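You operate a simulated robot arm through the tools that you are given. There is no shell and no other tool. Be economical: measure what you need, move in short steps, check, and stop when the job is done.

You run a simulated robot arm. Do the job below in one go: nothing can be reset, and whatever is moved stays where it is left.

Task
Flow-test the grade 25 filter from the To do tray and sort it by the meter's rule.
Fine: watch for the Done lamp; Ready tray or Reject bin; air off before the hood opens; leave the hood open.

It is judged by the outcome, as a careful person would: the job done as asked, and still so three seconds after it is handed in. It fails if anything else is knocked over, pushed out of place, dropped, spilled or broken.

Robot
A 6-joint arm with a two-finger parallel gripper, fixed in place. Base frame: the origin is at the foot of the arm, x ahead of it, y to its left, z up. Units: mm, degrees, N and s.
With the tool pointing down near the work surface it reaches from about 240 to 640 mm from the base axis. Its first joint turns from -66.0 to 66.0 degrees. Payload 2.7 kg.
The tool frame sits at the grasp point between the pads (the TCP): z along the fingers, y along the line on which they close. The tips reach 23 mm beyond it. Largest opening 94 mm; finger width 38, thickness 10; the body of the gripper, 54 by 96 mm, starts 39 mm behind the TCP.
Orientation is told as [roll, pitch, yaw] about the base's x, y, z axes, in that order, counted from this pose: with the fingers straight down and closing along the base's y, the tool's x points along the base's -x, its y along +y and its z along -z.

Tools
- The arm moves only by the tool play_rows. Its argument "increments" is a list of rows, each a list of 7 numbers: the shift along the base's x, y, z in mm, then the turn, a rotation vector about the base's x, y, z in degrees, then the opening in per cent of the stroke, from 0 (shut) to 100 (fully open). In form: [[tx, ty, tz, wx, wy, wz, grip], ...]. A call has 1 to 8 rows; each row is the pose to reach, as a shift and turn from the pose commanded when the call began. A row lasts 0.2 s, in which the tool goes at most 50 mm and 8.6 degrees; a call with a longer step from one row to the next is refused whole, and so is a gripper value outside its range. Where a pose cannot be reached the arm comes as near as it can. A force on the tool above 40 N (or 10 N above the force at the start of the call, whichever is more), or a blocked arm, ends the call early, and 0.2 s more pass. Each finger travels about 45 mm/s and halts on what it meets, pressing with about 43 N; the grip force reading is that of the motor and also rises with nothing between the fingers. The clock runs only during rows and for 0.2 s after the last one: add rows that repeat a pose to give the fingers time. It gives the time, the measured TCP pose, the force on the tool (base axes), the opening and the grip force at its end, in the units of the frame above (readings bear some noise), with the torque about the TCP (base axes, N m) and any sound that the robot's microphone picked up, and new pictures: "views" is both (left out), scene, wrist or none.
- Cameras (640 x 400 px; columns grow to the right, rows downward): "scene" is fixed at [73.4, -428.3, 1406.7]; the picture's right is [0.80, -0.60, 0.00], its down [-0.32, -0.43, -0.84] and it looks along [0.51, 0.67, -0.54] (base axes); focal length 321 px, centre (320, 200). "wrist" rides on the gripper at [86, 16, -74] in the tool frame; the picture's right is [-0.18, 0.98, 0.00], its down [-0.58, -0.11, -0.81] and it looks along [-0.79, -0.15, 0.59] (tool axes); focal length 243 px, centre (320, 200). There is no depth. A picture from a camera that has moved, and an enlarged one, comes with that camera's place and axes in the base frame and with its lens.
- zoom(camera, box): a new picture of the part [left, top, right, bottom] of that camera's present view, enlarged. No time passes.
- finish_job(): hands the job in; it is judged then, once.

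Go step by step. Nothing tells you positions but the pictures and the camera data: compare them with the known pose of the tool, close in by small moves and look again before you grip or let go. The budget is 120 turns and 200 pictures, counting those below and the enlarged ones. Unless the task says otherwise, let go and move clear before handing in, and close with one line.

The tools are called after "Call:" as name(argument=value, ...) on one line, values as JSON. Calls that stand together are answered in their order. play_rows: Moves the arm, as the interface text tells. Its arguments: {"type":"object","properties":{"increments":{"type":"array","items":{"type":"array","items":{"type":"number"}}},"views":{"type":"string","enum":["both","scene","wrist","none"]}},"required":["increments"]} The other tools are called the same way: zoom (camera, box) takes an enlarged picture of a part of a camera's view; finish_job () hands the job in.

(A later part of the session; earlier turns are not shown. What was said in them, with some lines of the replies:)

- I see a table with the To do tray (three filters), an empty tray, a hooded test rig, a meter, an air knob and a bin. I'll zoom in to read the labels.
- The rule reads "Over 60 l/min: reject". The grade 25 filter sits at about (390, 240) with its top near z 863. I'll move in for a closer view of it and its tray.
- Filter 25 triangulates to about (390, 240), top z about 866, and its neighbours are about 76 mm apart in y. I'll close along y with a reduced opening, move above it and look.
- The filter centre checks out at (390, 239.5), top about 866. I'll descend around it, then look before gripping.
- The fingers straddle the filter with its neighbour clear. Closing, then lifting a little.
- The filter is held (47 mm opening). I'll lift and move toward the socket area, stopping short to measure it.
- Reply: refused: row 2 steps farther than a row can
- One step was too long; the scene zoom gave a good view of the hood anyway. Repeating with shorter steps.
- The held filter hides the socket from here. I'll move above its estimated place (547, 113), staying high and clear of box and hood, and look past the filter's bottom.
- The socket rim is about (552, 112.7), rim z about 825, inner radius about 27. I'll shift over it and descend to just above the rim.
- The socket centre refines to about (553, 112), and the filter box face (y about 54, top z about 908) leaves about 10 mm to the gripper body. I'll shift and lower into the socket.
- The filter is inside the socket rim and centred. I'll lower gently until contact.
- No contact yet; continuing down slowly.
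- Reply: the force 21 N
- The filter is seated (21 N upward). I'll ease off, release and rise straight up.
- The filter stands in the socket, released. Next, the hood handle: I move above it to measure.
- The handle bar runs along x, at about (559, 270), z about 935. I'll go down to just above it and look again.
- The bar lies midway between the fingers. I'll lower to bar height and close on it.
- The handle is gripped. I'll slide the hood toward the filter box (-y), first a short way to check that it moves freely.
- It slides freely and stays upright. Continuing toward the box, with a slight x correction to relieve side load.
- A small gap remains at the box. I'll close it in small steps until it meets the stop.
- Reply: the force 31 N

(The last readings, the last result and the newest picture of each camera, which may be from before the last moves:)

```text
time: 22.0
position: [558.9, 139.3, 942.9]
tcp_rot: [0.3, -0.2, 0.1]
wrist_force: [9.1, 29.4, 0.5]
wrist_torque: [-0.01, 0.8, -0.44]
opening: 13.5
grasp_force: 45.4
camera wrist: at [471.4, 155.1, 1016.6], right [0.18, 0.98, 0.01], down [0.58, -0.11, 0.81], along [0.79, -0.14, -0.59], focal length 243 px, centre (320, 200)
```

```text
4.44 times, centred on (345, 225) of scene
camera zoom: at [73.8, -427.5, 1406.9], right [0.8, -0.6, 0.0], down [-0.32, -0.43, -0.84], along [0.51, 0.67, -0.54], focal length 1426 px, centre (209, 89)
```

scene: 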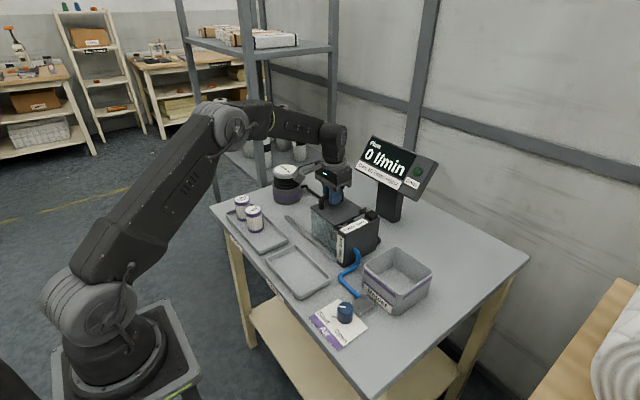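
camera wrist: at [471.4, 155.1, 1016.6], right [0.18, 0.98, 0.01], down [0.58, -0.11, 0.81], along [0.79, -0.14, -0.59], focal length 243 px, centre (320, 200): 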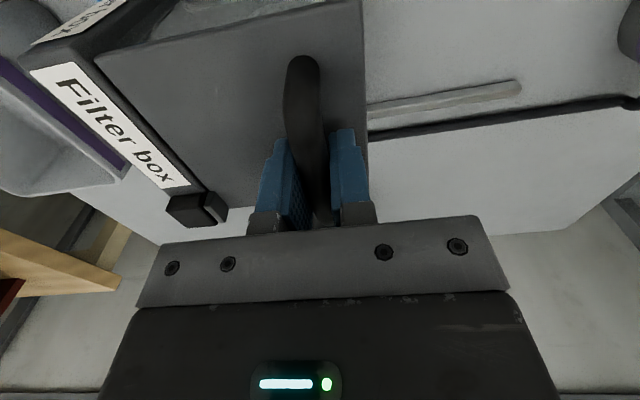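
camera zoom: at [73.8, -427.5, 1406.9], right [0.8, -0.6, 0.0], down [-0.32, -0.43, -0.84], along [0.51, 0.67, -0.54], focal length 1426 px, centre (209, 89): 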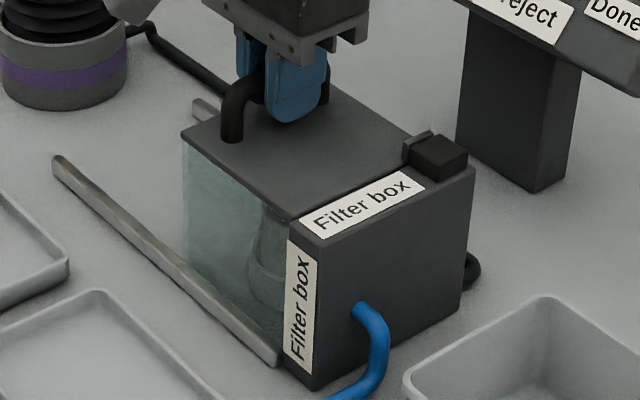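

The hood has met its stop (29 N, tab against the nub). I'll relax, release and rise straight up.

Call:
play_rows(increments=[[0, 4.5, 0, 0, 0, 0, 5], [0, 4.5, 0, 0, 0, 0, 40], [0, 4.5, 0, 0, 0, 0, 40], [0, 4.5, 0, 0, 0, 0, 40], [0, 4.5, 30, 0, 0, 0, 40], [0, 4.5, 70, 0, 0, 0, 40]], views="none")

Call:
zoom(camera="scene", box=[290, 170, 390, 270])

Call:
zoom(camera="scene", box=[295, 275, 395, 355])

```text
time: 23.4
position: [557.8, 139.9, 1011.9]
tcp_rot: [0.0, 0.0, 0.0]
wrist_force: [0.5, -0.2, -0.5]
wrist_torque: [0.01, -0.02, 0.0]
opening: 37.6
grasp_force: 0.0
```

```text
4.00 times, centred on (340, 220) of scene
camera zoom: at [73.4, -428.3, 1406.7], right [0.8, -0.6, 0.0], down [-0.32, -0.43, -0.84], along [0.51, 0.67, -0.54], focal length 1283 px, centre (240, 120)
```

zoom: 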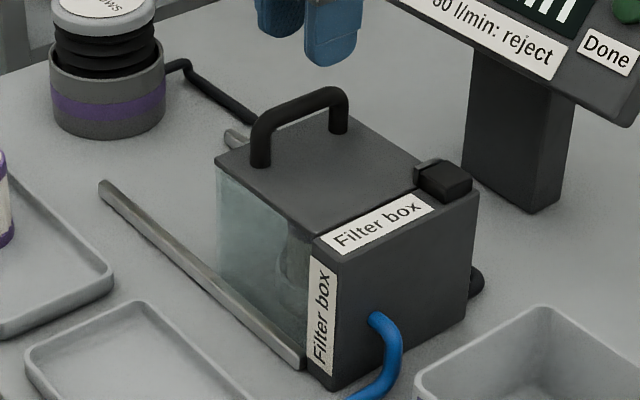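

```text
5.00 times, centred on (345, 315) of scene
camera zoom: at [73.4, -428.3, 1406.7], right [0.8, -0.6, 0.0], down [-0.32, -0.43, -0.84], along [0.51, 0.67, -0.54], focal length 1604 px, centre (195, -375)
```

zoom: 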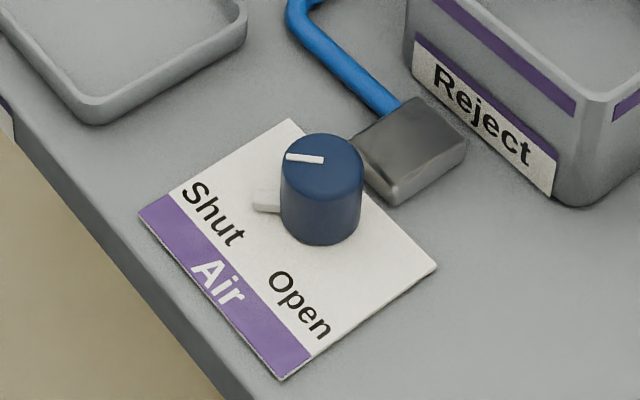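

The hood is closed with the filter inside. Shut is at about 135° and Open about 225° around the knob, so it is a 90° counter-clockwise turn. I'll move to above the knob at about (396, -96).

Call:
play_rows(increments=[[-25, -30, 0, 0, 0, 0, 60], [-52, -68, 0, 0, 0, 0, 70], [-80, -106, 0, 0, 0, 0, 70], [-108, -144, 0, 0, 0, 0, 70], [-136, -182, -10, 0, 0, 0, 70], [-156, -216, -30, 0, 0, 0, 70], [-162, -236, -60, 0, 0, 0, 70], [-162, -236, -60, 0, 0, 0, 70]], views="both")

Call:
zoom(camera="wrist", box=[200, 0, 440, 150])

```text
time: 25.2
position: [395.5, -95.4, 952.5]
tcp_rot: [-0.1, -0.1, -0.1]
wrist_force: [-0.7, 0.7, -0.4]
wrist_torque: [0.0, -0.01, 0.0]
opening: 65.7
grasp_force: 0.1
camera wrist: at [309.9, -79.6, 1026.7], right [0.18, 0.98, 0.0], down [0.58, -0.11, 0.81], along [0.79, -0.15, -0.59], focal length 243 px, centre (320, 200)
```

scene: 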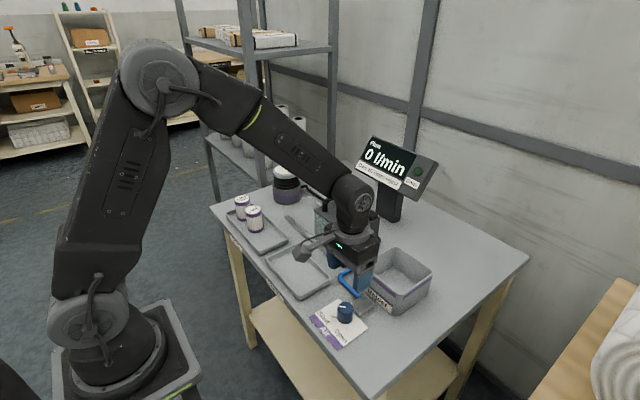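
wrist: 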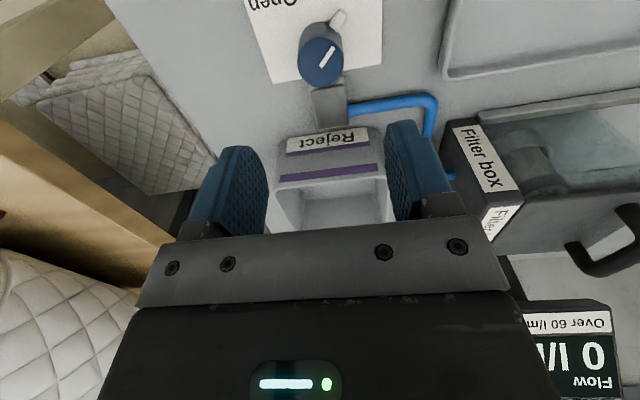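

```text
2.67 times, centred on (320, 75) of wrist
camera zoom: at [309.9, -79.6, 1026.7], right [0.18, 0.98, 0.0], down [0.58, -0.11, 0.81], along [0.79, -0.15, -0.59], focal length 647 px, centre (320, 533)
```

zoom: 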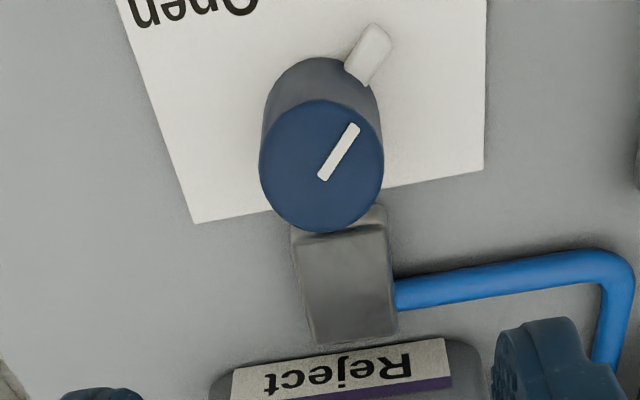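

Knob at about (395.5, -95.5), top z about 832, diameter about 34 mm. I'll pre-turn the gripper by -45° (so +90° ends at +45°), then check alignment.

Call:
play_rows(increments=[[0, 0, 0, 0, 0, -8, 70], [0, 0, 0, 0, 0, -16, 70], [0, 0, 0, 0, 0, -24, 70], [0, 0, -15, 0, 0, -32, 70], [0, 0, -30, 0, 0, -40, 70], [0, 0, -50, 0, 0, -45, 70], [0, 0, -70, 0, 0, -45, 70], [0, 0, -70, 0, 0, -45, 70]], views="both")

```text
time: 27.0
position: [394.6, -94.9, 881.3]
tcp_rot: [0.0, 0.0, -45.2]
wrist_force: [-0.1, 0.4, -0.6]
wrist_torque: [0.0, 0.01, 0.0]
opening: 65.8
grasp_force: 0.0
camera wrist: at [345.9, -23.2, 956.9], right [0.83, 0.56, 0.0], down [0.33, -0.49, 0.81], along [0.46, -0.67, -0.59], focal length 243 px, centre (320, 200)
```

scene: 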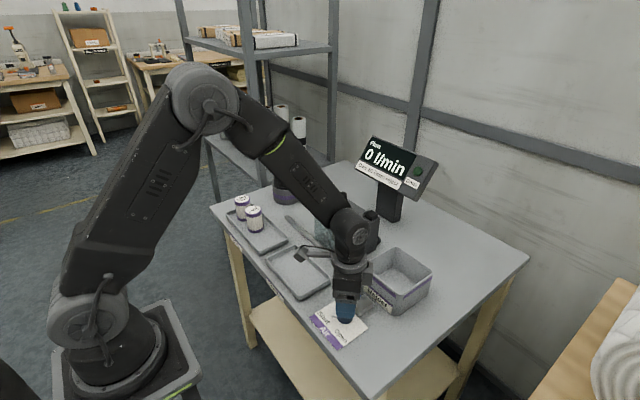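
wrist: 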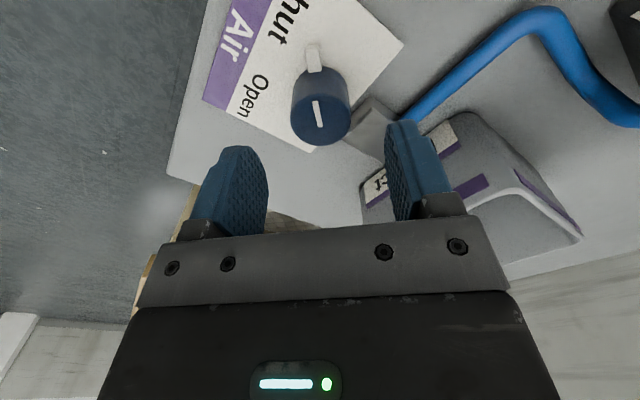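

The knob is centred with its mark square to the fingers. Lower and grip it.

Call:
play_rows(increments=[[0, 0.5, -20, 0, 0, 0, 70], [0, 0.5, -38, 0, 0, 0, 70], [0, 0.5, -47, 0, 0, 0, 70], [0, 0.5, -47, 0, 0, 0, 20], [0, 0.5, -47, 0, 0, 0, 20], [0, 0.5, -47, 0, 0, 0, 20], [0, 0.5, -47, 0, 0, 0, 20]], views="both")

```text
time: 28.6
position: [395.8, -95.8, 834.9]
tcp_rot: [-0.1, 0.1, -45.0]
wrist_force: [-2.7, -6.1, -1.0]
wrist_torque: [-0.23, 0.04, 0.07]
opening: 35.2
grasp_force: 45.1
camera wrist: at [346.2, -23.0, 909.9], right [0.83, 0.56, 0.0], down [0.33, -0.49, 0.81], along [0.46, -0.67, -0.59], focal length 243 px, centre (320, 200)
```

scene: 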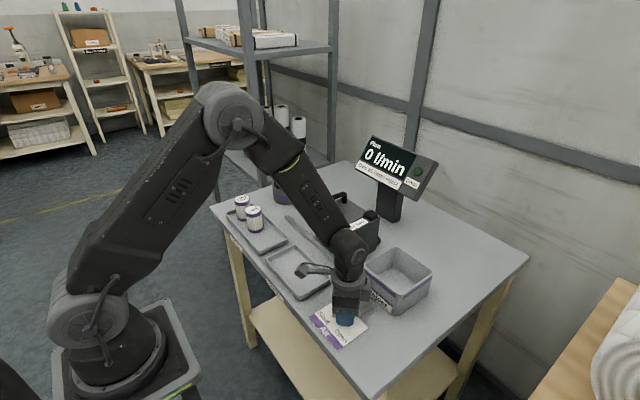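
wrist: 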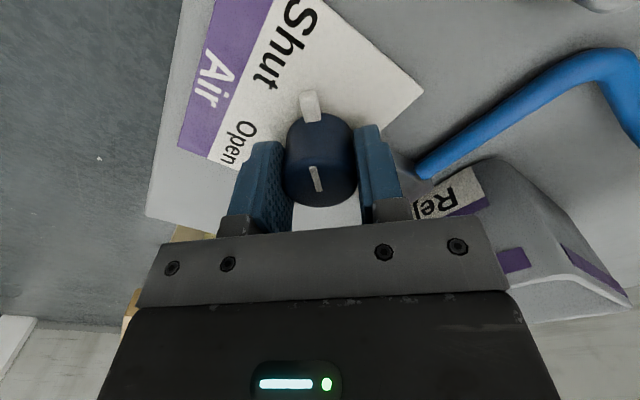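

Gripped (35 mm). Turning counter-clockwise, first 40°.

Call:
play_rows(increments=[[0, 0, 0, 0, 0, 8, 20], [0, 0, 0, 0, 0, 16, 20], [0, 0, 0, 0, 0, 24, 20], [0, 0, 0, 0, 0, 32, 20], [0, 0, 0, 0, 0, 40, 20], [0, 0, 0, 0, 0, 45, 20]], views="both")

```text
time: 30.0
position: [395.5, -95.6, 833.7]
tcp_rot: [0.0, 0.0, 0.1]
wrist_force: [-5.5, 1.9, -0.1]
wrist_torque: [0.08, -0.28, 0.01]
opening: 35.1
grasp_force: 44.7
camera wrist: at [309.6, -79.2, 909.9], right [0.18, 0.98, 0.0], down [0.58, -0.11, 0.81], along [0.79, -0.15, -0.59], focal length 243 px, centre (320, 200)
```

scene: 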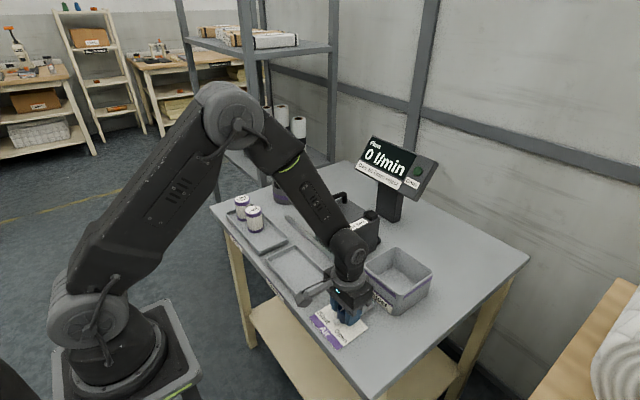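
wrist: 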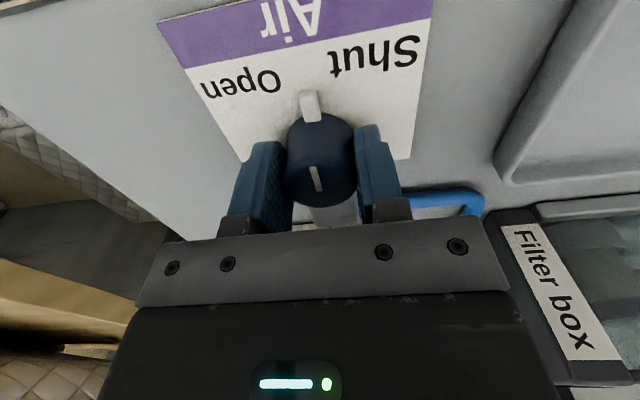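

The knob turns with the gripper. Another 45° to Open.

Call:
play_rows(increments=[[0, 0, 0, 0, 0, 8, 20], [0, 0, 0, 0, 0, 16, 20], [0, 0, 0, 0, 0, 24, 20], [0, 0, 0, 0, 0, 32, 20], [0, 0, 0, 0, 0, 40, 20], [0, 0, 0, 0, 0, 45, 20]], views="both")

Call:
zoom(camera="scene", box=[350, 125, 450, 195])

```text
time: 31.4
position: [395.5, -94.0, 834.2]
tcp_rot: [0.1, 0.0, 45.1]
wrist_force: [-7.6, 18.6, 10.3]
wrist_torque: [0.05, 0.5, -0.09]
opening: 34.9
grasp_force: 44.9
camera wrist: at [323.4, -144.6, 909.9], right [-0.57, 0.82, 0.0], down [0.49, 0.33, 0.81], along [0.66, 0.46, -0.59], focal length 243 px, centre (320, 200)
```

scene: 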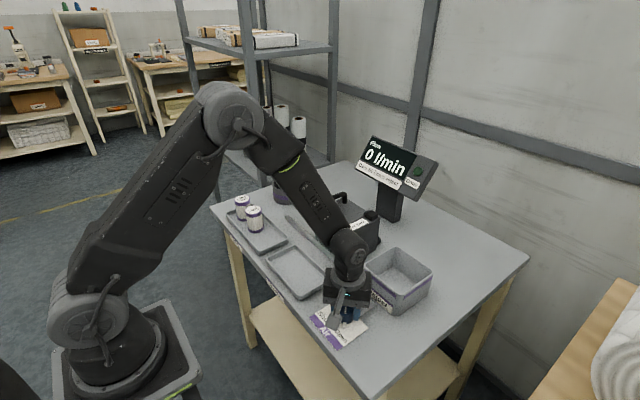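
wrist: 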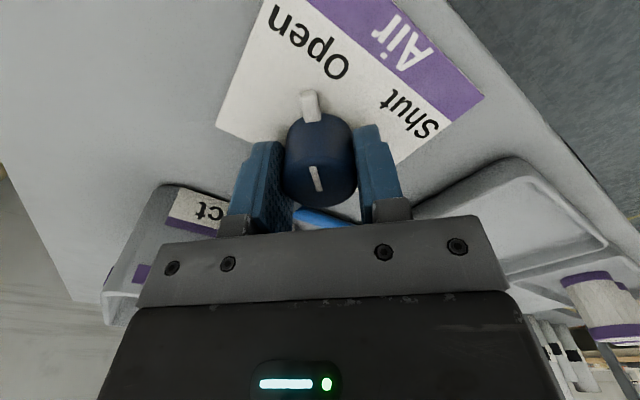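

```text
5.71 times, centred on (400, 160) of scene
camera zoom: at [73.1, -427.8, 1406.9], right [0.8, -0.6, 0.0], down [-0.32, -0.43, -0.84], along [0.51, 0.67, -0.54], focal length 1833 px, centre (-137, 429)
```

zoom: 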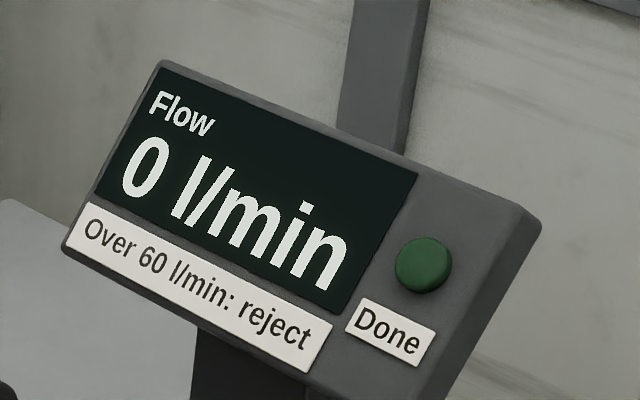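

The pointer is at Open but the meter still reads 0; I'll wait a moment and check it.

Call:
play_rows(increments=[[0, 0, 0, 0, 0, 0, 20], [0, 0, 0, 0, 0, 0, 20], [0, 0, 0, 0, 0, 0, 20], [0, 0, 0, 0, 0, 0, 20], [0, 0, 0, 0, 0, 0, 20]], views="none")

Call:
zoom(camera="scene", box=[350, 125, 450, 195])

Call:
zoom(camera="scene", box=[290, 170, 390, 350])

```text
time: 32.6
position: [395.4, -94.4, 835.3]
tcp_rot: [0.0, 0.1, 45.0]
wrist_force: [-11.1, 27.2, 13.0]
wrist_torque: [0.77, 0.18, -0.03]
opening: 35.2
grasp_force: 44.9
```

```text
5.71 times, centred on (400, 160) of scene
camera zoom: at [73.0, -427.7, 1406.9], right [0.8, -0.6, 0.0], down [-0.32, -0.43, -0.84], along [0.51, 0.67, -0.54], focal length 1833 px, centre (-137, 429)
```

zoom: 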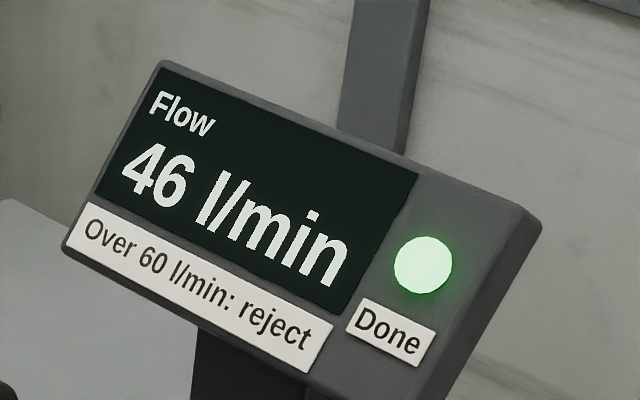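

```text
2.22 times, centred on (340, 260) of scene
camera zoom: at [73.0, -427.7, 1406.9], right [0.8, -0.6, 0.0], down [-0.32, -0.43, -0.84], along [0.51, 0.67, -0.54], focal length 713 px, centre (276, 67)
```

zoom: 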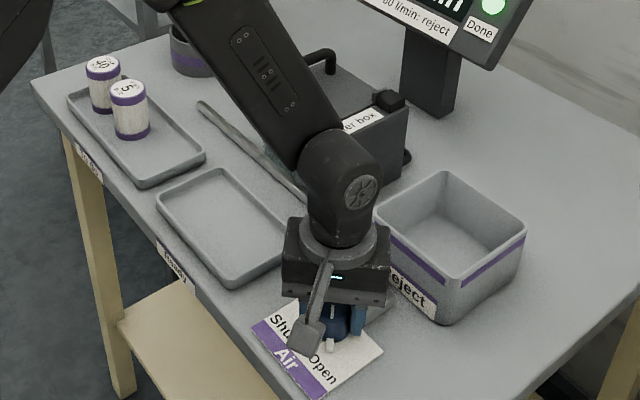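

Done is lit and the flow is 46 l/min, under the limit, so it goes to Ready. I'll turn the air back to Shut (90° clockwise), easing the side load as I go.

Call:
play_rows(increments=[[-0.4, 1, 0.4, 0, 0, 0, 20], [-0.4, 1, 0.4, 0, 0, -8, 20], [-0.3, 0.8, 0, 0, 0, -16, 20], [-0.3, 0.5, 0, 0, 0, -24, 20], [0, 0.3, 0, 0, 0, -32, 20], [0, 0, 0, 0, 0, -40, 20], [0, 0, 0, 0, 0, -45, 20]], views="none")

Call:
zoom(camera="scene", box=[350, 125, 450, 195])

```text
time: 34.2
position: [396.0, -94.6, 834.1]
tcp_rot: [-0.1, -0.2, -0.2]
wrist_force: [-4.6, 20.4, 6.5]
wrist_torque: [0.58, 0.12, 0.01]
opening: 35.1
grasp_force: 45.2
```

```text
5.71 times, centred on (400, 160) of scene
camera zoom: at [73.2, -427.8, 1406.9], right [0.8, -0.6, 0.0], down [-0.32, -0.43, -0.84], along [0.51, 0.67, -0.54], focal length 1833 px, centre (-137, 429)
```

zoom: 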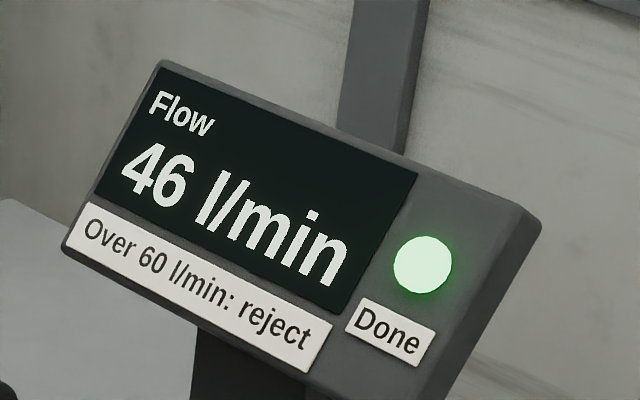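

Still 46 l/min and Done at half turn. Continuing to Shut.

Call:
play_rows(increments=[[0, 0.7, 0, 0, 0, -8, 20], [0, 0.7, 0, 0, 0, -16, 20], [0, 0.7, 0, 0, 0, -24, 20], [0, 0.7, 0, 0, 0, -32, 20], [0, 0.7, 0, 0, 0, -40, 20], [0, 0.7, 0, 0, 0, -46, 20], [0, 0.7, 0, 0, 0, -46, 20]], views="both")

Call:
zoom(camera="scene", box=[350, 125, 450, 195])

```text
time: 35.8
position: [394.9, -95.8, 834.7]
tcp_rot: [0.0, -0.1, -46.1]
wrist_force: [-9.9, -10.0, 8.7]
wrist_torque: [-0.76, 0.1, 0.57]
opening: 35.2
grasp_force: 45.6
camera wrist: at [347.7, -22.1, 909.8], right [0.84, 0.55, 0.0], down [0.33, -0.49, 0.81], along [0.44, -0.67, -0.59], focal length 243 px, centre (320, 200)
```

scene: 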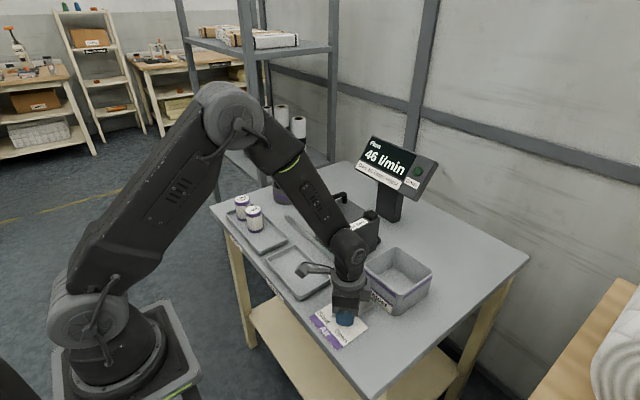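
wrist: 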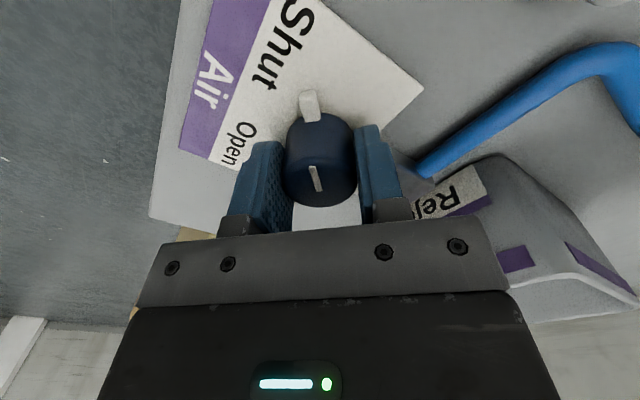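

```text
5.71 times, centred on (400, 160) of scene
camera zoom: at [73.1, -428.5, 1406.7], right [0.8, -0.6, 0.0], down [-0.32, -0.43, -0.84], along [0.51, 0.67, -0.54], focal length 1833 px, centre (-137, 429)
```

zoom: 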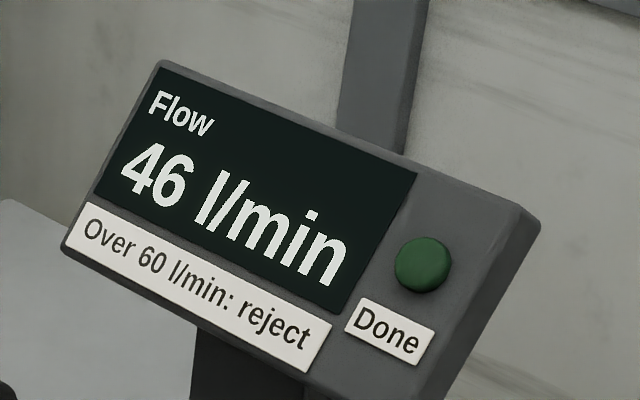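

The lamp is out and the knob is at its Shut stop. I'll release, rise, and check the meter again.

Call:
play_rows(increments=[[0, -0.3, 0, 0, 0, 1, 20], [0, -0.3, 0, 0, 0, 1, 70], [0, -0.3, 0, 0, 0, 1, 70], [0, -0.3, 0, 0, 0, 1, 70], [0, -0.3, 30, 0, 0, 1, 70], [0, -0.3, 75, 0, 0, 1, 70], [0, -0.3, 120, 0, 0, 1, 70]], views="wrist")

Call:
zoom(camera="scene", box=[290, 120, 450, 350])

```text
time: 37.4
position: [396.2, -96.2, 955.8]
tcp_rot: [0.0, 0.0, -45.0]
wrist_force: [-0.6, 0.3, 0.8]
wrist_torque: [-0.01, 0.02, 0.0]
opening: 65.6
grasp_force: 0.0
camera wrist: at [346.7, -23.3, 1031.1], right [0.83, 0.56, 0.0], down [0.33, -0.49, 0.81], along [0.45, -0.67, -0.59], focal length 243 px, centre (320, 200)
```

wrist: 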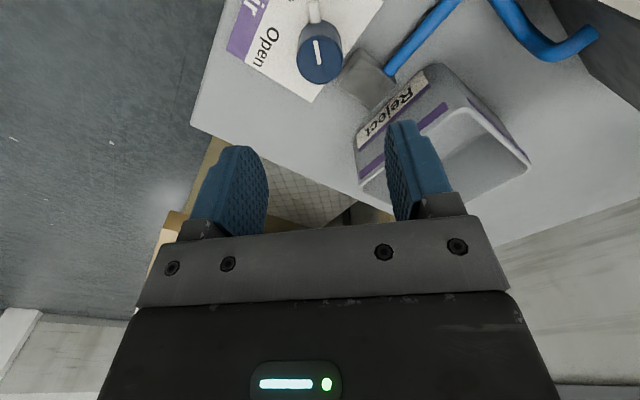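

```text
1.74 times, centred on (370, 235) of scene
camera zoom: at [73.4, -428.3, 1406.7], right [0.8, -0.6, 0.0], down [-0.32, -0.43, -0.84], along [0.51, 0.67, -0.54], focal length 558 px, centre (233, 139)
```

zoom: 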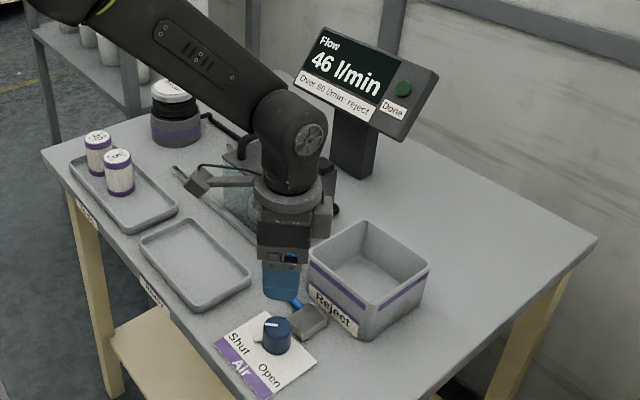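

The mark is at Shut. The bellows seems changed; I'll look closer before opening the hood.

Call:
zoom(camera="scene", box=[250, 150, 330, 210])

Call:
play_rows(increments=[[0, 0, 50, 0, 0, 8, 60], [5, 10, 54, 0, 0, 16, 50], [20, 50, 54, 0, 0, 24, 40], [40, 90, 54, 0, 0, 32, 40], [60, 130, 54, 0, 0, 40, 40], [90, 165, 54, 0, 0, 45, 40]], views="scene")

Call:
zoom(camera="scene", box=[250, 130, 450, 250])

```text
6.67 times, centred on (290, 180) of scene
camera zoom: at [73.4, -428.3, 1406.7], right [0.8, -0.6, 0.0], down [-0.32, -0.43, -0.84], along [0.51, 0.67, -0.54], focal length 2139 px, centre (520, 333)
```

zoom: 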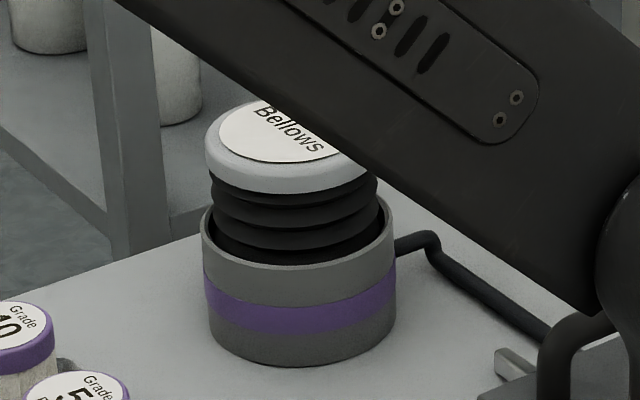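

```text
time: 38.8
position: [486.3, 70.5, 1008.7]
tcp_rot: [0.1, 0.0, 0.2]
wrist_force: [0.1, -0.5, -0.1]
wrist_torque: [0.0, 0.02, 0.01]
opening: 37.4
grasp_force: 0.0
```

scene: 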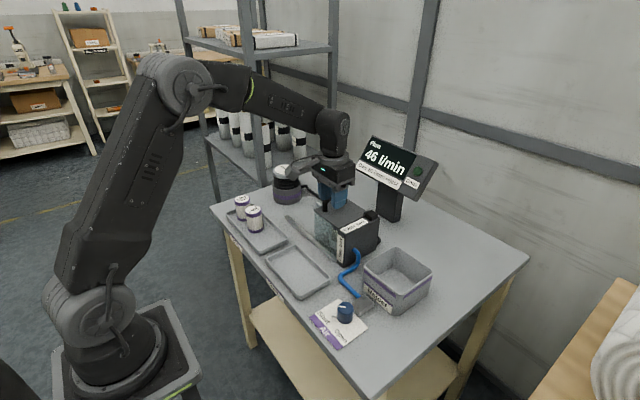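

```text
3.20 times, centred on (350, 190) of scene
camera zoom: at [73.4, -428.3, 1406.7], right [0.8, -0.6, 0.0], down [-0.32, -0.43, -0.84], along [0.51, 0.67, -0.54], focal length 1027 px, centre (224, 232)
```

zoom: 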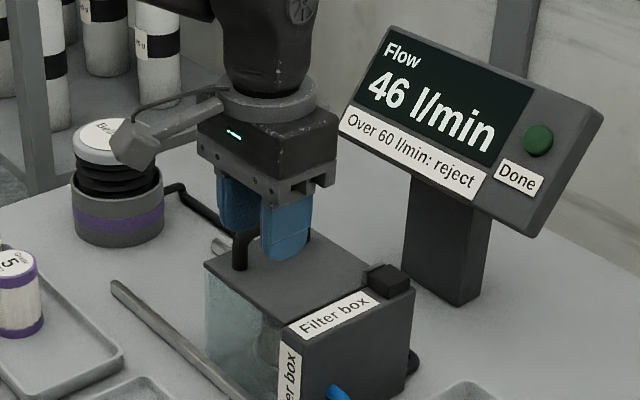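

The bellows looks the same as at the start, and the air is shut with the lamp out. Now back over the handle at (558, 139.5).

Call:
play_rows(increments=[[30, 30, 3, 0, 0, 0, 50], [60, 60, 3, 0, 0, 0, 50], [71.5, 69, 3, 0, 0, 0, 50], [71.5, 69, -33, 0, 0, 0, 50], [71.5, 69, -33, 0, 0, 0, 50]], views="wrist")

```text
time: 40.0
position: [558.1, 137.7, 976.3]
tcp_rot: [0.0, 0.0, 0.0]
wrist_force: [-0.6, 0.2, -0.4]
wrist_torque: [0.0, 0.04, 0.0]
opening: 46.7
grasp_force: 0.1
camera wrist: at [471.7, 154.2, 1050.3], right [0.18, 0.98, 0.0], down [0.58, -0.11, 0.81], along [0.79, -0.15, -0.59], focal length 243 px, centre (320, 200)
```

wrist: 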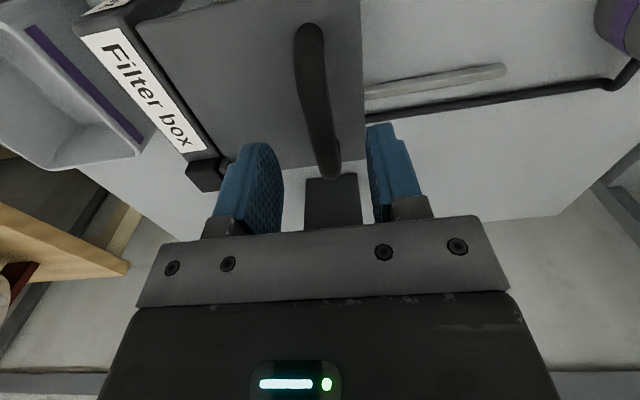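

Call:
play_rows(increments=[[0, 0.5, -17, 0, 0, 0, 50], [0, 0.5, -34, 0, 0, 0, 50], [0, 0.5, -34, 0, 0, 0, 50], [0, 0.5, -34, 0, 0, 0, 5], [0, 0.5, -34, 0, 0, 0, 5], [0, 0.5, -34, 0, 0, 0, 5], [0, 0.5, -34, 0, 0, 0, 5]], views="none")

Call:
play_rows(increments=[[0, 5, 0, 0, 0, 0, 5], [0, 20, 0, 0, 0, 0, 5], [0, 40, 0, 0, 0, 0, 5], [0, 60, 0, 0, 0, 0, 5]], views="both")

```text
time: 41.6
position: [557.4, 140.1, 941.3]
tcp_rot: [0.1, -0.1, 0.0]
wrist_force: [0.9, 9.2, -3.3]
wrist_torque: [0.01, -0.45, -0.11]
opening: 13.4
grasp_force: 44.7
```

```text
time: 42.6
position: [557.4, 200.7, 941.4]
tcp_rot: [-0.1, 0.1, 0.0]
wrist_force: [-6.9, -0.2, -6.1]
wrist_torque: [0.02, -0.57, -0.01]
opening: 13.3
grasp_force: 45.0
camera wrist: at [471.6, 216.3, 1016.9], right [0.18, 0.98, 0.0], down [0.58, -0.11, 0.81], along [0.79, -0.15, -0.59], focal length 243 px, centre (320, 200)
```

scene: 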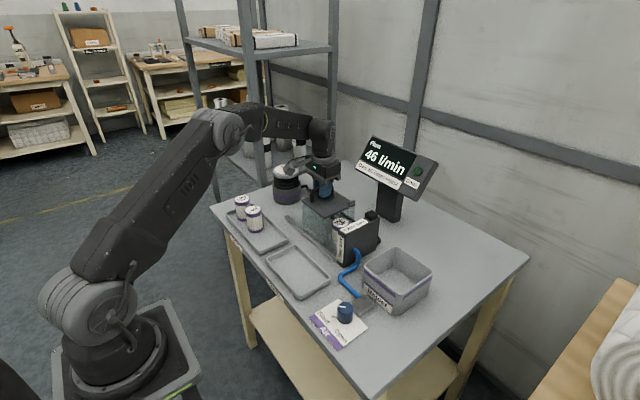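
wrist: 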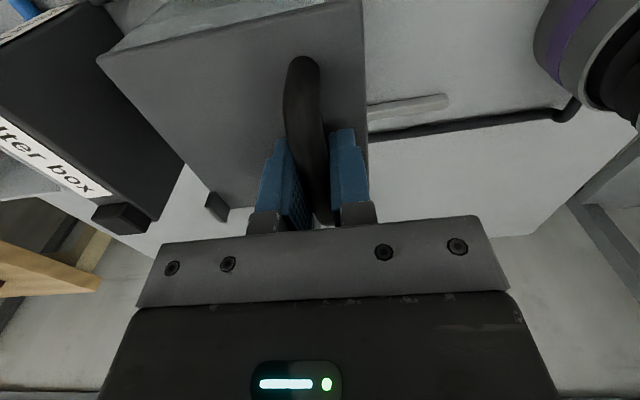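

The hood is opening smoothly. I'll bring it back to its starting place (y about 269).

Call:
play_rows(increments=[[0, 20, 0, 0, 0, 0, 5], [0, 40, 0, 0, 0, 0, 5], [0, 56, 0, 0, 0, 0, 5], [0, 66, 0, 0, 0, 0, 5], [0, 68, 0, 0, 0, 0, 5]], views="both")

Call:
zoom(camera="scene", box=[260, 150, 400, 270])

```text
time: 43.8
position: [558.0, 267.4, 941.7]
tcp_rot: [0.1, -0.1, -0.1]
wrist_force: [-8.2, -1.9, -3.2]
wrist_torque: [0.04, 0.47, -0.05]
opening: 13.4
grasp_force: 45.5
camera wrist: at [471.4, 284.1, 1016.6], right [0.18, 0.98, 0.0], down [0.58, -0.11, 0.81], along [0.79, -0.15, -0.59], focal length 243 px, centre (320, 200)
```

scene: 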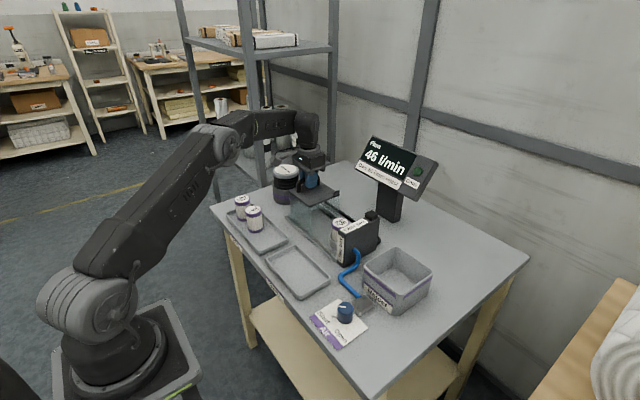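
wrist: 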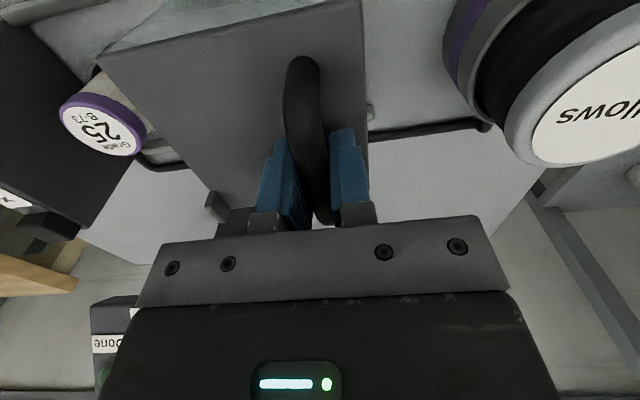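

```text
3.33 times, centred on (330, 210) of scene
camera zoom: at [73.3, -428.3, 1406.7], right [0.8, -0.6, 0.0], down [-0.32, -0.43, -0.84], along [0.51, 0.67, -0.54], focal length 1069 px, centre (287, 167)
```

zoom: 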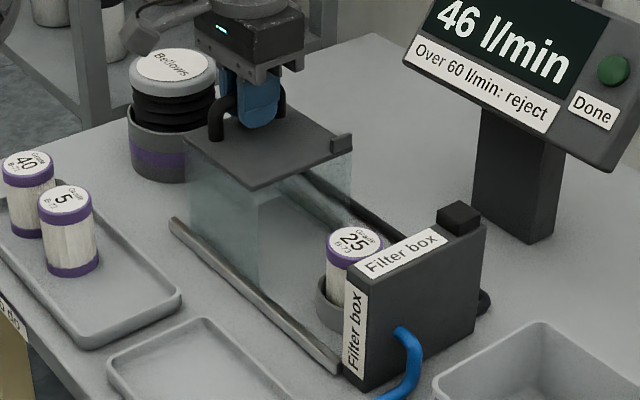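

The hood is back at its open place and the filter stands upright. Release, rise, and go back above the filter.

Call:
play_rows(increments=[[0, 1.2, 0, 0, 0, 0, 5], [0, 1.2, 0, 0, 0, 0, 40], [0, 1.2, 0, 0, 0, 0, 40], [0, 1.2, 0, 0, 0, 0, 40], [0, 1.2, 30, 0, 0, 0, 40], [0, 1.2, 68, 0, 0, 0, 40]], views="none")

Call:
play_rows(increments=[[0, -40, 0, 0, 0, 0, 70], [-2, -85, 0, 0, 0, 0, 70], [-4.5, -130, 0, 0, 0, 0, 70], [-4.5, -156.5, -10, 0, 0, 0, 70], [-4.5, -156.5, -45, 0, 0, 0, 70], [-4.5, -156.5, -45, 0, 0, 0, 70]], views="wrist")

```text
time: 45.2
position: [557.6, 267.9, 1010.8]
tcp_rot: [0.0, 0.0, -0.1]
wrist_force: [-0.8, 0.5, 0.2]
wrist_torque: [-0.03, -0.01, 0.0]
opening: 37.4
grasp_force: 0.1
```

```text
time: 46.6
position: [553.5, 112.3, 964.4]
tcp_rot: [0.1, -0.1, 0.1]
wrist_force: [0.7, 0.0, -0.3]
wrist_torque: [0.01, 0.02, 0.02]
opening: 65.8
grasp_force: 0.0
camera wrist: at [467.1, 128.7, 1039.6], right [0.18, 0.98, 0.0], down [0.58, -0.11, 0.81], along [0.79, -0.15, -0.59], focal length 243 px, centre (320, 200)
```

wrist: 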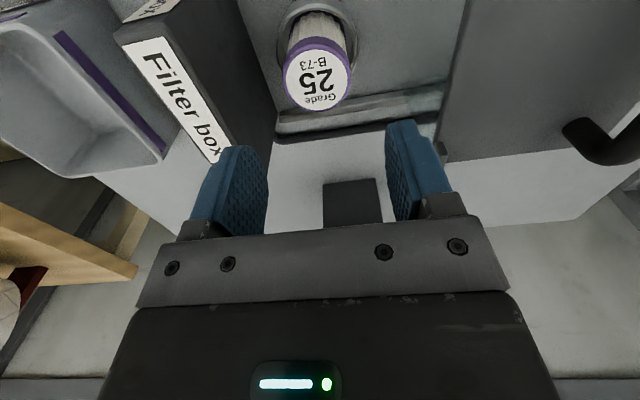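

The filter is where I left it. Descend around it and grip.

Call:
play_rows(increments=[[0, -0.8, -40, 0, 0, 0, 70], [0, -0.8, -80, 0, 0, 0, 70], [0, -0.8, -106, 0, 0, 0, 70], [0, -0.8, -106, 0, 0, 0, 70], [0, -0.8, -106, 0, 0, 0, 40], [0, -0.8, -106, 0, 0, 0, 40], [0, -0.8, -106, 0, 0, 0, 40], [0, -0.8, -106, 0, 0, 0, 40]], views="wrist")

```text
time: 48.4
position: [553.5, 111.2, 857.9]
tcp_rot: [-0.1, 0.0, 0.0]
wrist_force: [-0.1, 1.2, 0.1]
wrist_torque: [0.04, 0.0, 0.02]
opening: 46.8
grasp_force: 43.0
camera wrist: at [466.6, 127.3, 933.5], right [0.18, 0.98, 0.0], down [0.58, -0.11, 0.81], along [0.79, -0.15, -0.59], focal length 243 px, centre (320, 200)
```

wrist: 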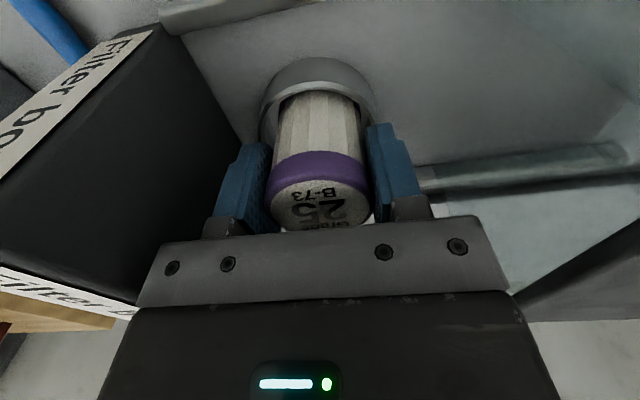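

Gripped. Lift straight out and carry it to above the Ready tray, centre about (390, 84).

Call:
play_rows(increments=[[0, 0, 30, 0, 0, 0, 40], [0, 0, 70, 0, 0, 0, 40], [0, 0, 107, 0, 0, 0, 40], [-40, -5, 107, 0, 0, 0, 40], [-82, -14, 107, 0, 0, 0, 40], [-124, -22, 107, 0, 0, 0, 40], [-163, -27, 107, 0, 0, 0, 40], [-163, -27, 90, 0, 0, 0, 40]], views="both")

```text
time: 50.2
position: [389.8, 84.4, 949.0]
tcp_rot: [-0.1, 0.0, 0.0]
wrist_force: [-0.5, 0.0, -0.9]
wrist_torque: [-0.03, -0.02, -0.06]
opening: 47.0
grasp_force: 42.8
camera wrist: at [303.8, 100.9, 1023.0], right [0.18, 0.98, 0.0], down [0.58, -0.11, 0.81], along [0.79, -0.15, -0.59], focal length 243 px, centre (320, 200)
```

scene: 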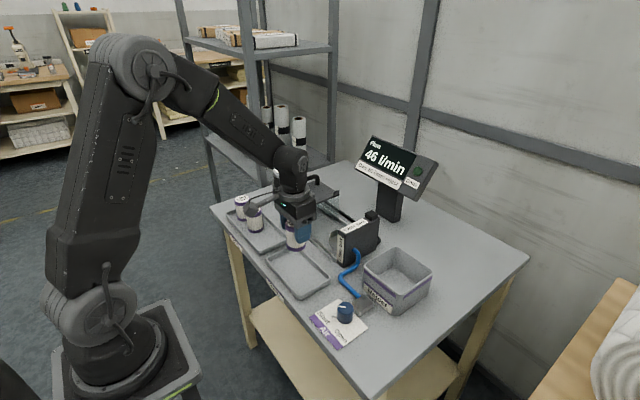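
wrist: 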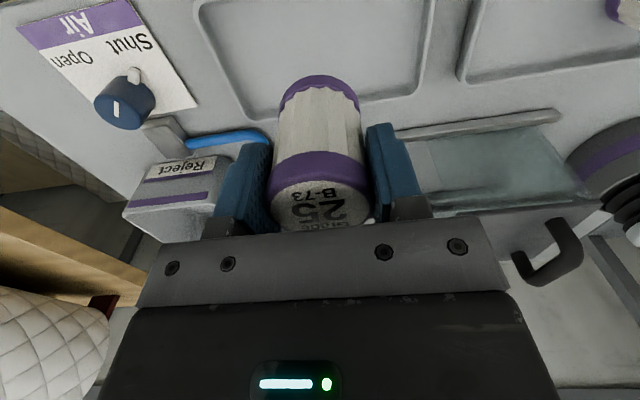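

The Ready tray lies squarely under the filter. Lowering to just above its floor.

Call:
play_rows(increments=[[0, 0, -35, 0, 0, 0, 40], [0, 0, -65, 0, 0, 0, 40], [0, 0, -83, 0, 0, 0, 40], [0, 0, -86, 0, 0, 0, 40], [0, 0, -88, 0, 0, 0, 40], [0, 0, -88, 0, 0, 0, 40]], views="wrist")

```text
time: 51.6
position: [390.9, 84.0, 860.9]
tcp_rot: [-0.1, 0.0, 0.1]
wrist_force: [-1.2, 0.2, -0.3]
wrist_torque: [0.02, 0.02, 0.02]
opening: 47.0
grasp_force: 42.9
camera wrist: at [303.9, 100.7, 935.1], right [0.18, 0.98, 0.0], down [0.58, -0.11, 0.81], along [0.79, -0.15, -0.59], focal length 243 px, centre (320, 200)
```

wrist: 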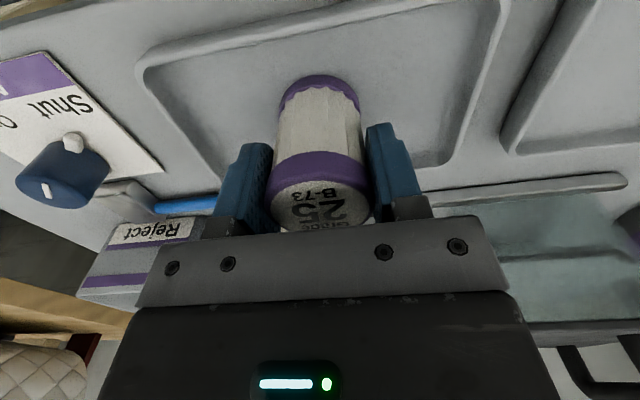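

Inside the tray, well clear of its rim. Feeling for the floor.

Call:
play_rows(increments=[[0, 0, -1, 0, 0, 0, 40], [0, 0, -2, 0, 0, 0, 40], [0, 0, -2, 0, 0, 0, 40]], views="none")

Call:
play_rows(increments=[[0, 0, -1, 0, 0, 0, 40], [0, 0, -1.5, 0, 0, 0, 40], [0, 0, -1.5, 0, 0, 0, 40]], views="none")

```text
time: 52.4
position: [391.0, 85.4, 859.3]
tcp_rot: [0.0, -0.1, 0.0]
wrist_force: [-0.3, -0.6, -0.6]
wrist_torque: [-0.01, -0.01, 0.0]
opening: 46.9
grasp_force: 43.2
```

```text
time: 53.2
position: [390.4, 84.9, 857.4]
tcp_rot: [0.0, -0.2, 0.0]
wrist_force: [-3.0, 0.5, 10.7]
wrist_torque: [0.03, 0.17, 0.03]
opening: 46.8
grasp_force: 42.9
```

The filter is resting on the tray floor. Release and rise clear.

Call:
play_rows(increments=[[0, 0, 0.8, 0, 0, 0, 40], [0, 0, 0.8, 0, 0, 0, 70], [0, 0, 0.8, 0, 0, 0, 70], [0, 0, 0.8, 0, 0, 0, 70], [0, 0, 30, 0, 0, 0, 70], [0, 0, 75, 0, 0, 0, 70], [0, 0, 120, 0, 0, 0, 70], [-40, 0, 150, 0, 0, 0, 70]], views="both")

Call:
zoom(camera="scene", box=[220, 150, 440, 350])

```text
time: 55.0
position: [349.9, 85.3, 1008.5]
tcp_rot: [0.0, 0.1, 0.1]
wrist_force: [-0.3, 0.8, 0.2]
wrist_torque: [0.01, 0.03, -0.01]
opening: 65.6
grasp_force: 0.1
camera wrist: at [263.9, 100.5, 1083.1], right [0.18, 0.98, 0.0], down [0.58, -0.11, 0.81], along [0.79, -0.15, -0.59], focal length 243 px, centre (320, 200)
```

scene: 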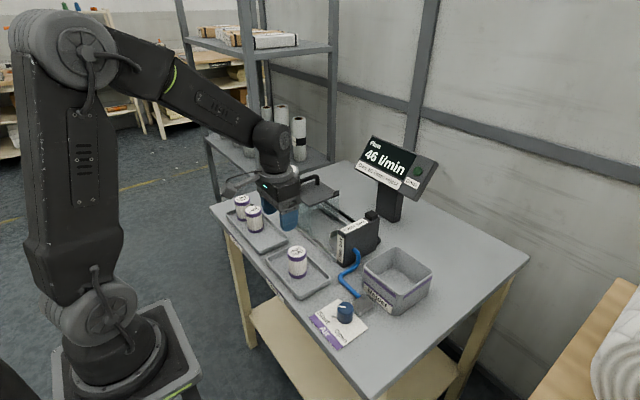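
wrist: 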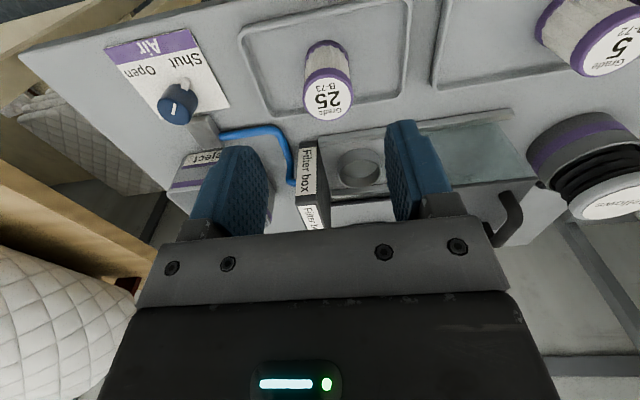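

```text
2.00 times, centred on (330, 250) of scene
camera zoom: at [73.4, -428.3, 1406.7], right [0.8, -0.6, 0.0], down [-0.32, -0.43, -0.84], along [0.51, 0.67, -0.54], focal length 642 px, centre (300, 100)
```

zoom: 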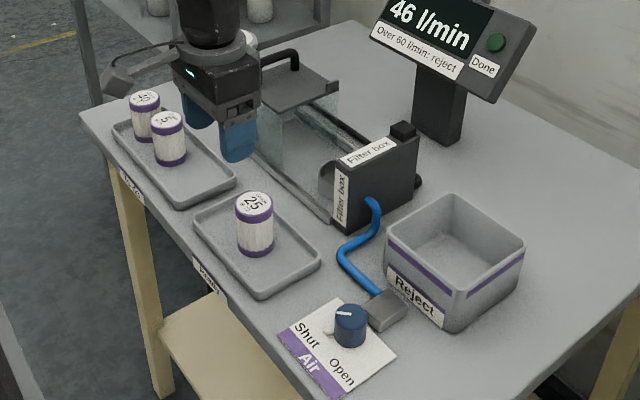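

The grade 25 filter stands in the Ready tray, the hood is open, the air is shut and everything else is in place. Handing in.

Call:
finish_job()

```text
The job is handed in.
```

I flow-tested the grade 25 filter: it read 46 l/min with the Done lamp lit, under the 60 l/min limit, so it is in the Ready tray. I shut the air before opening the hood, and left the hood open.
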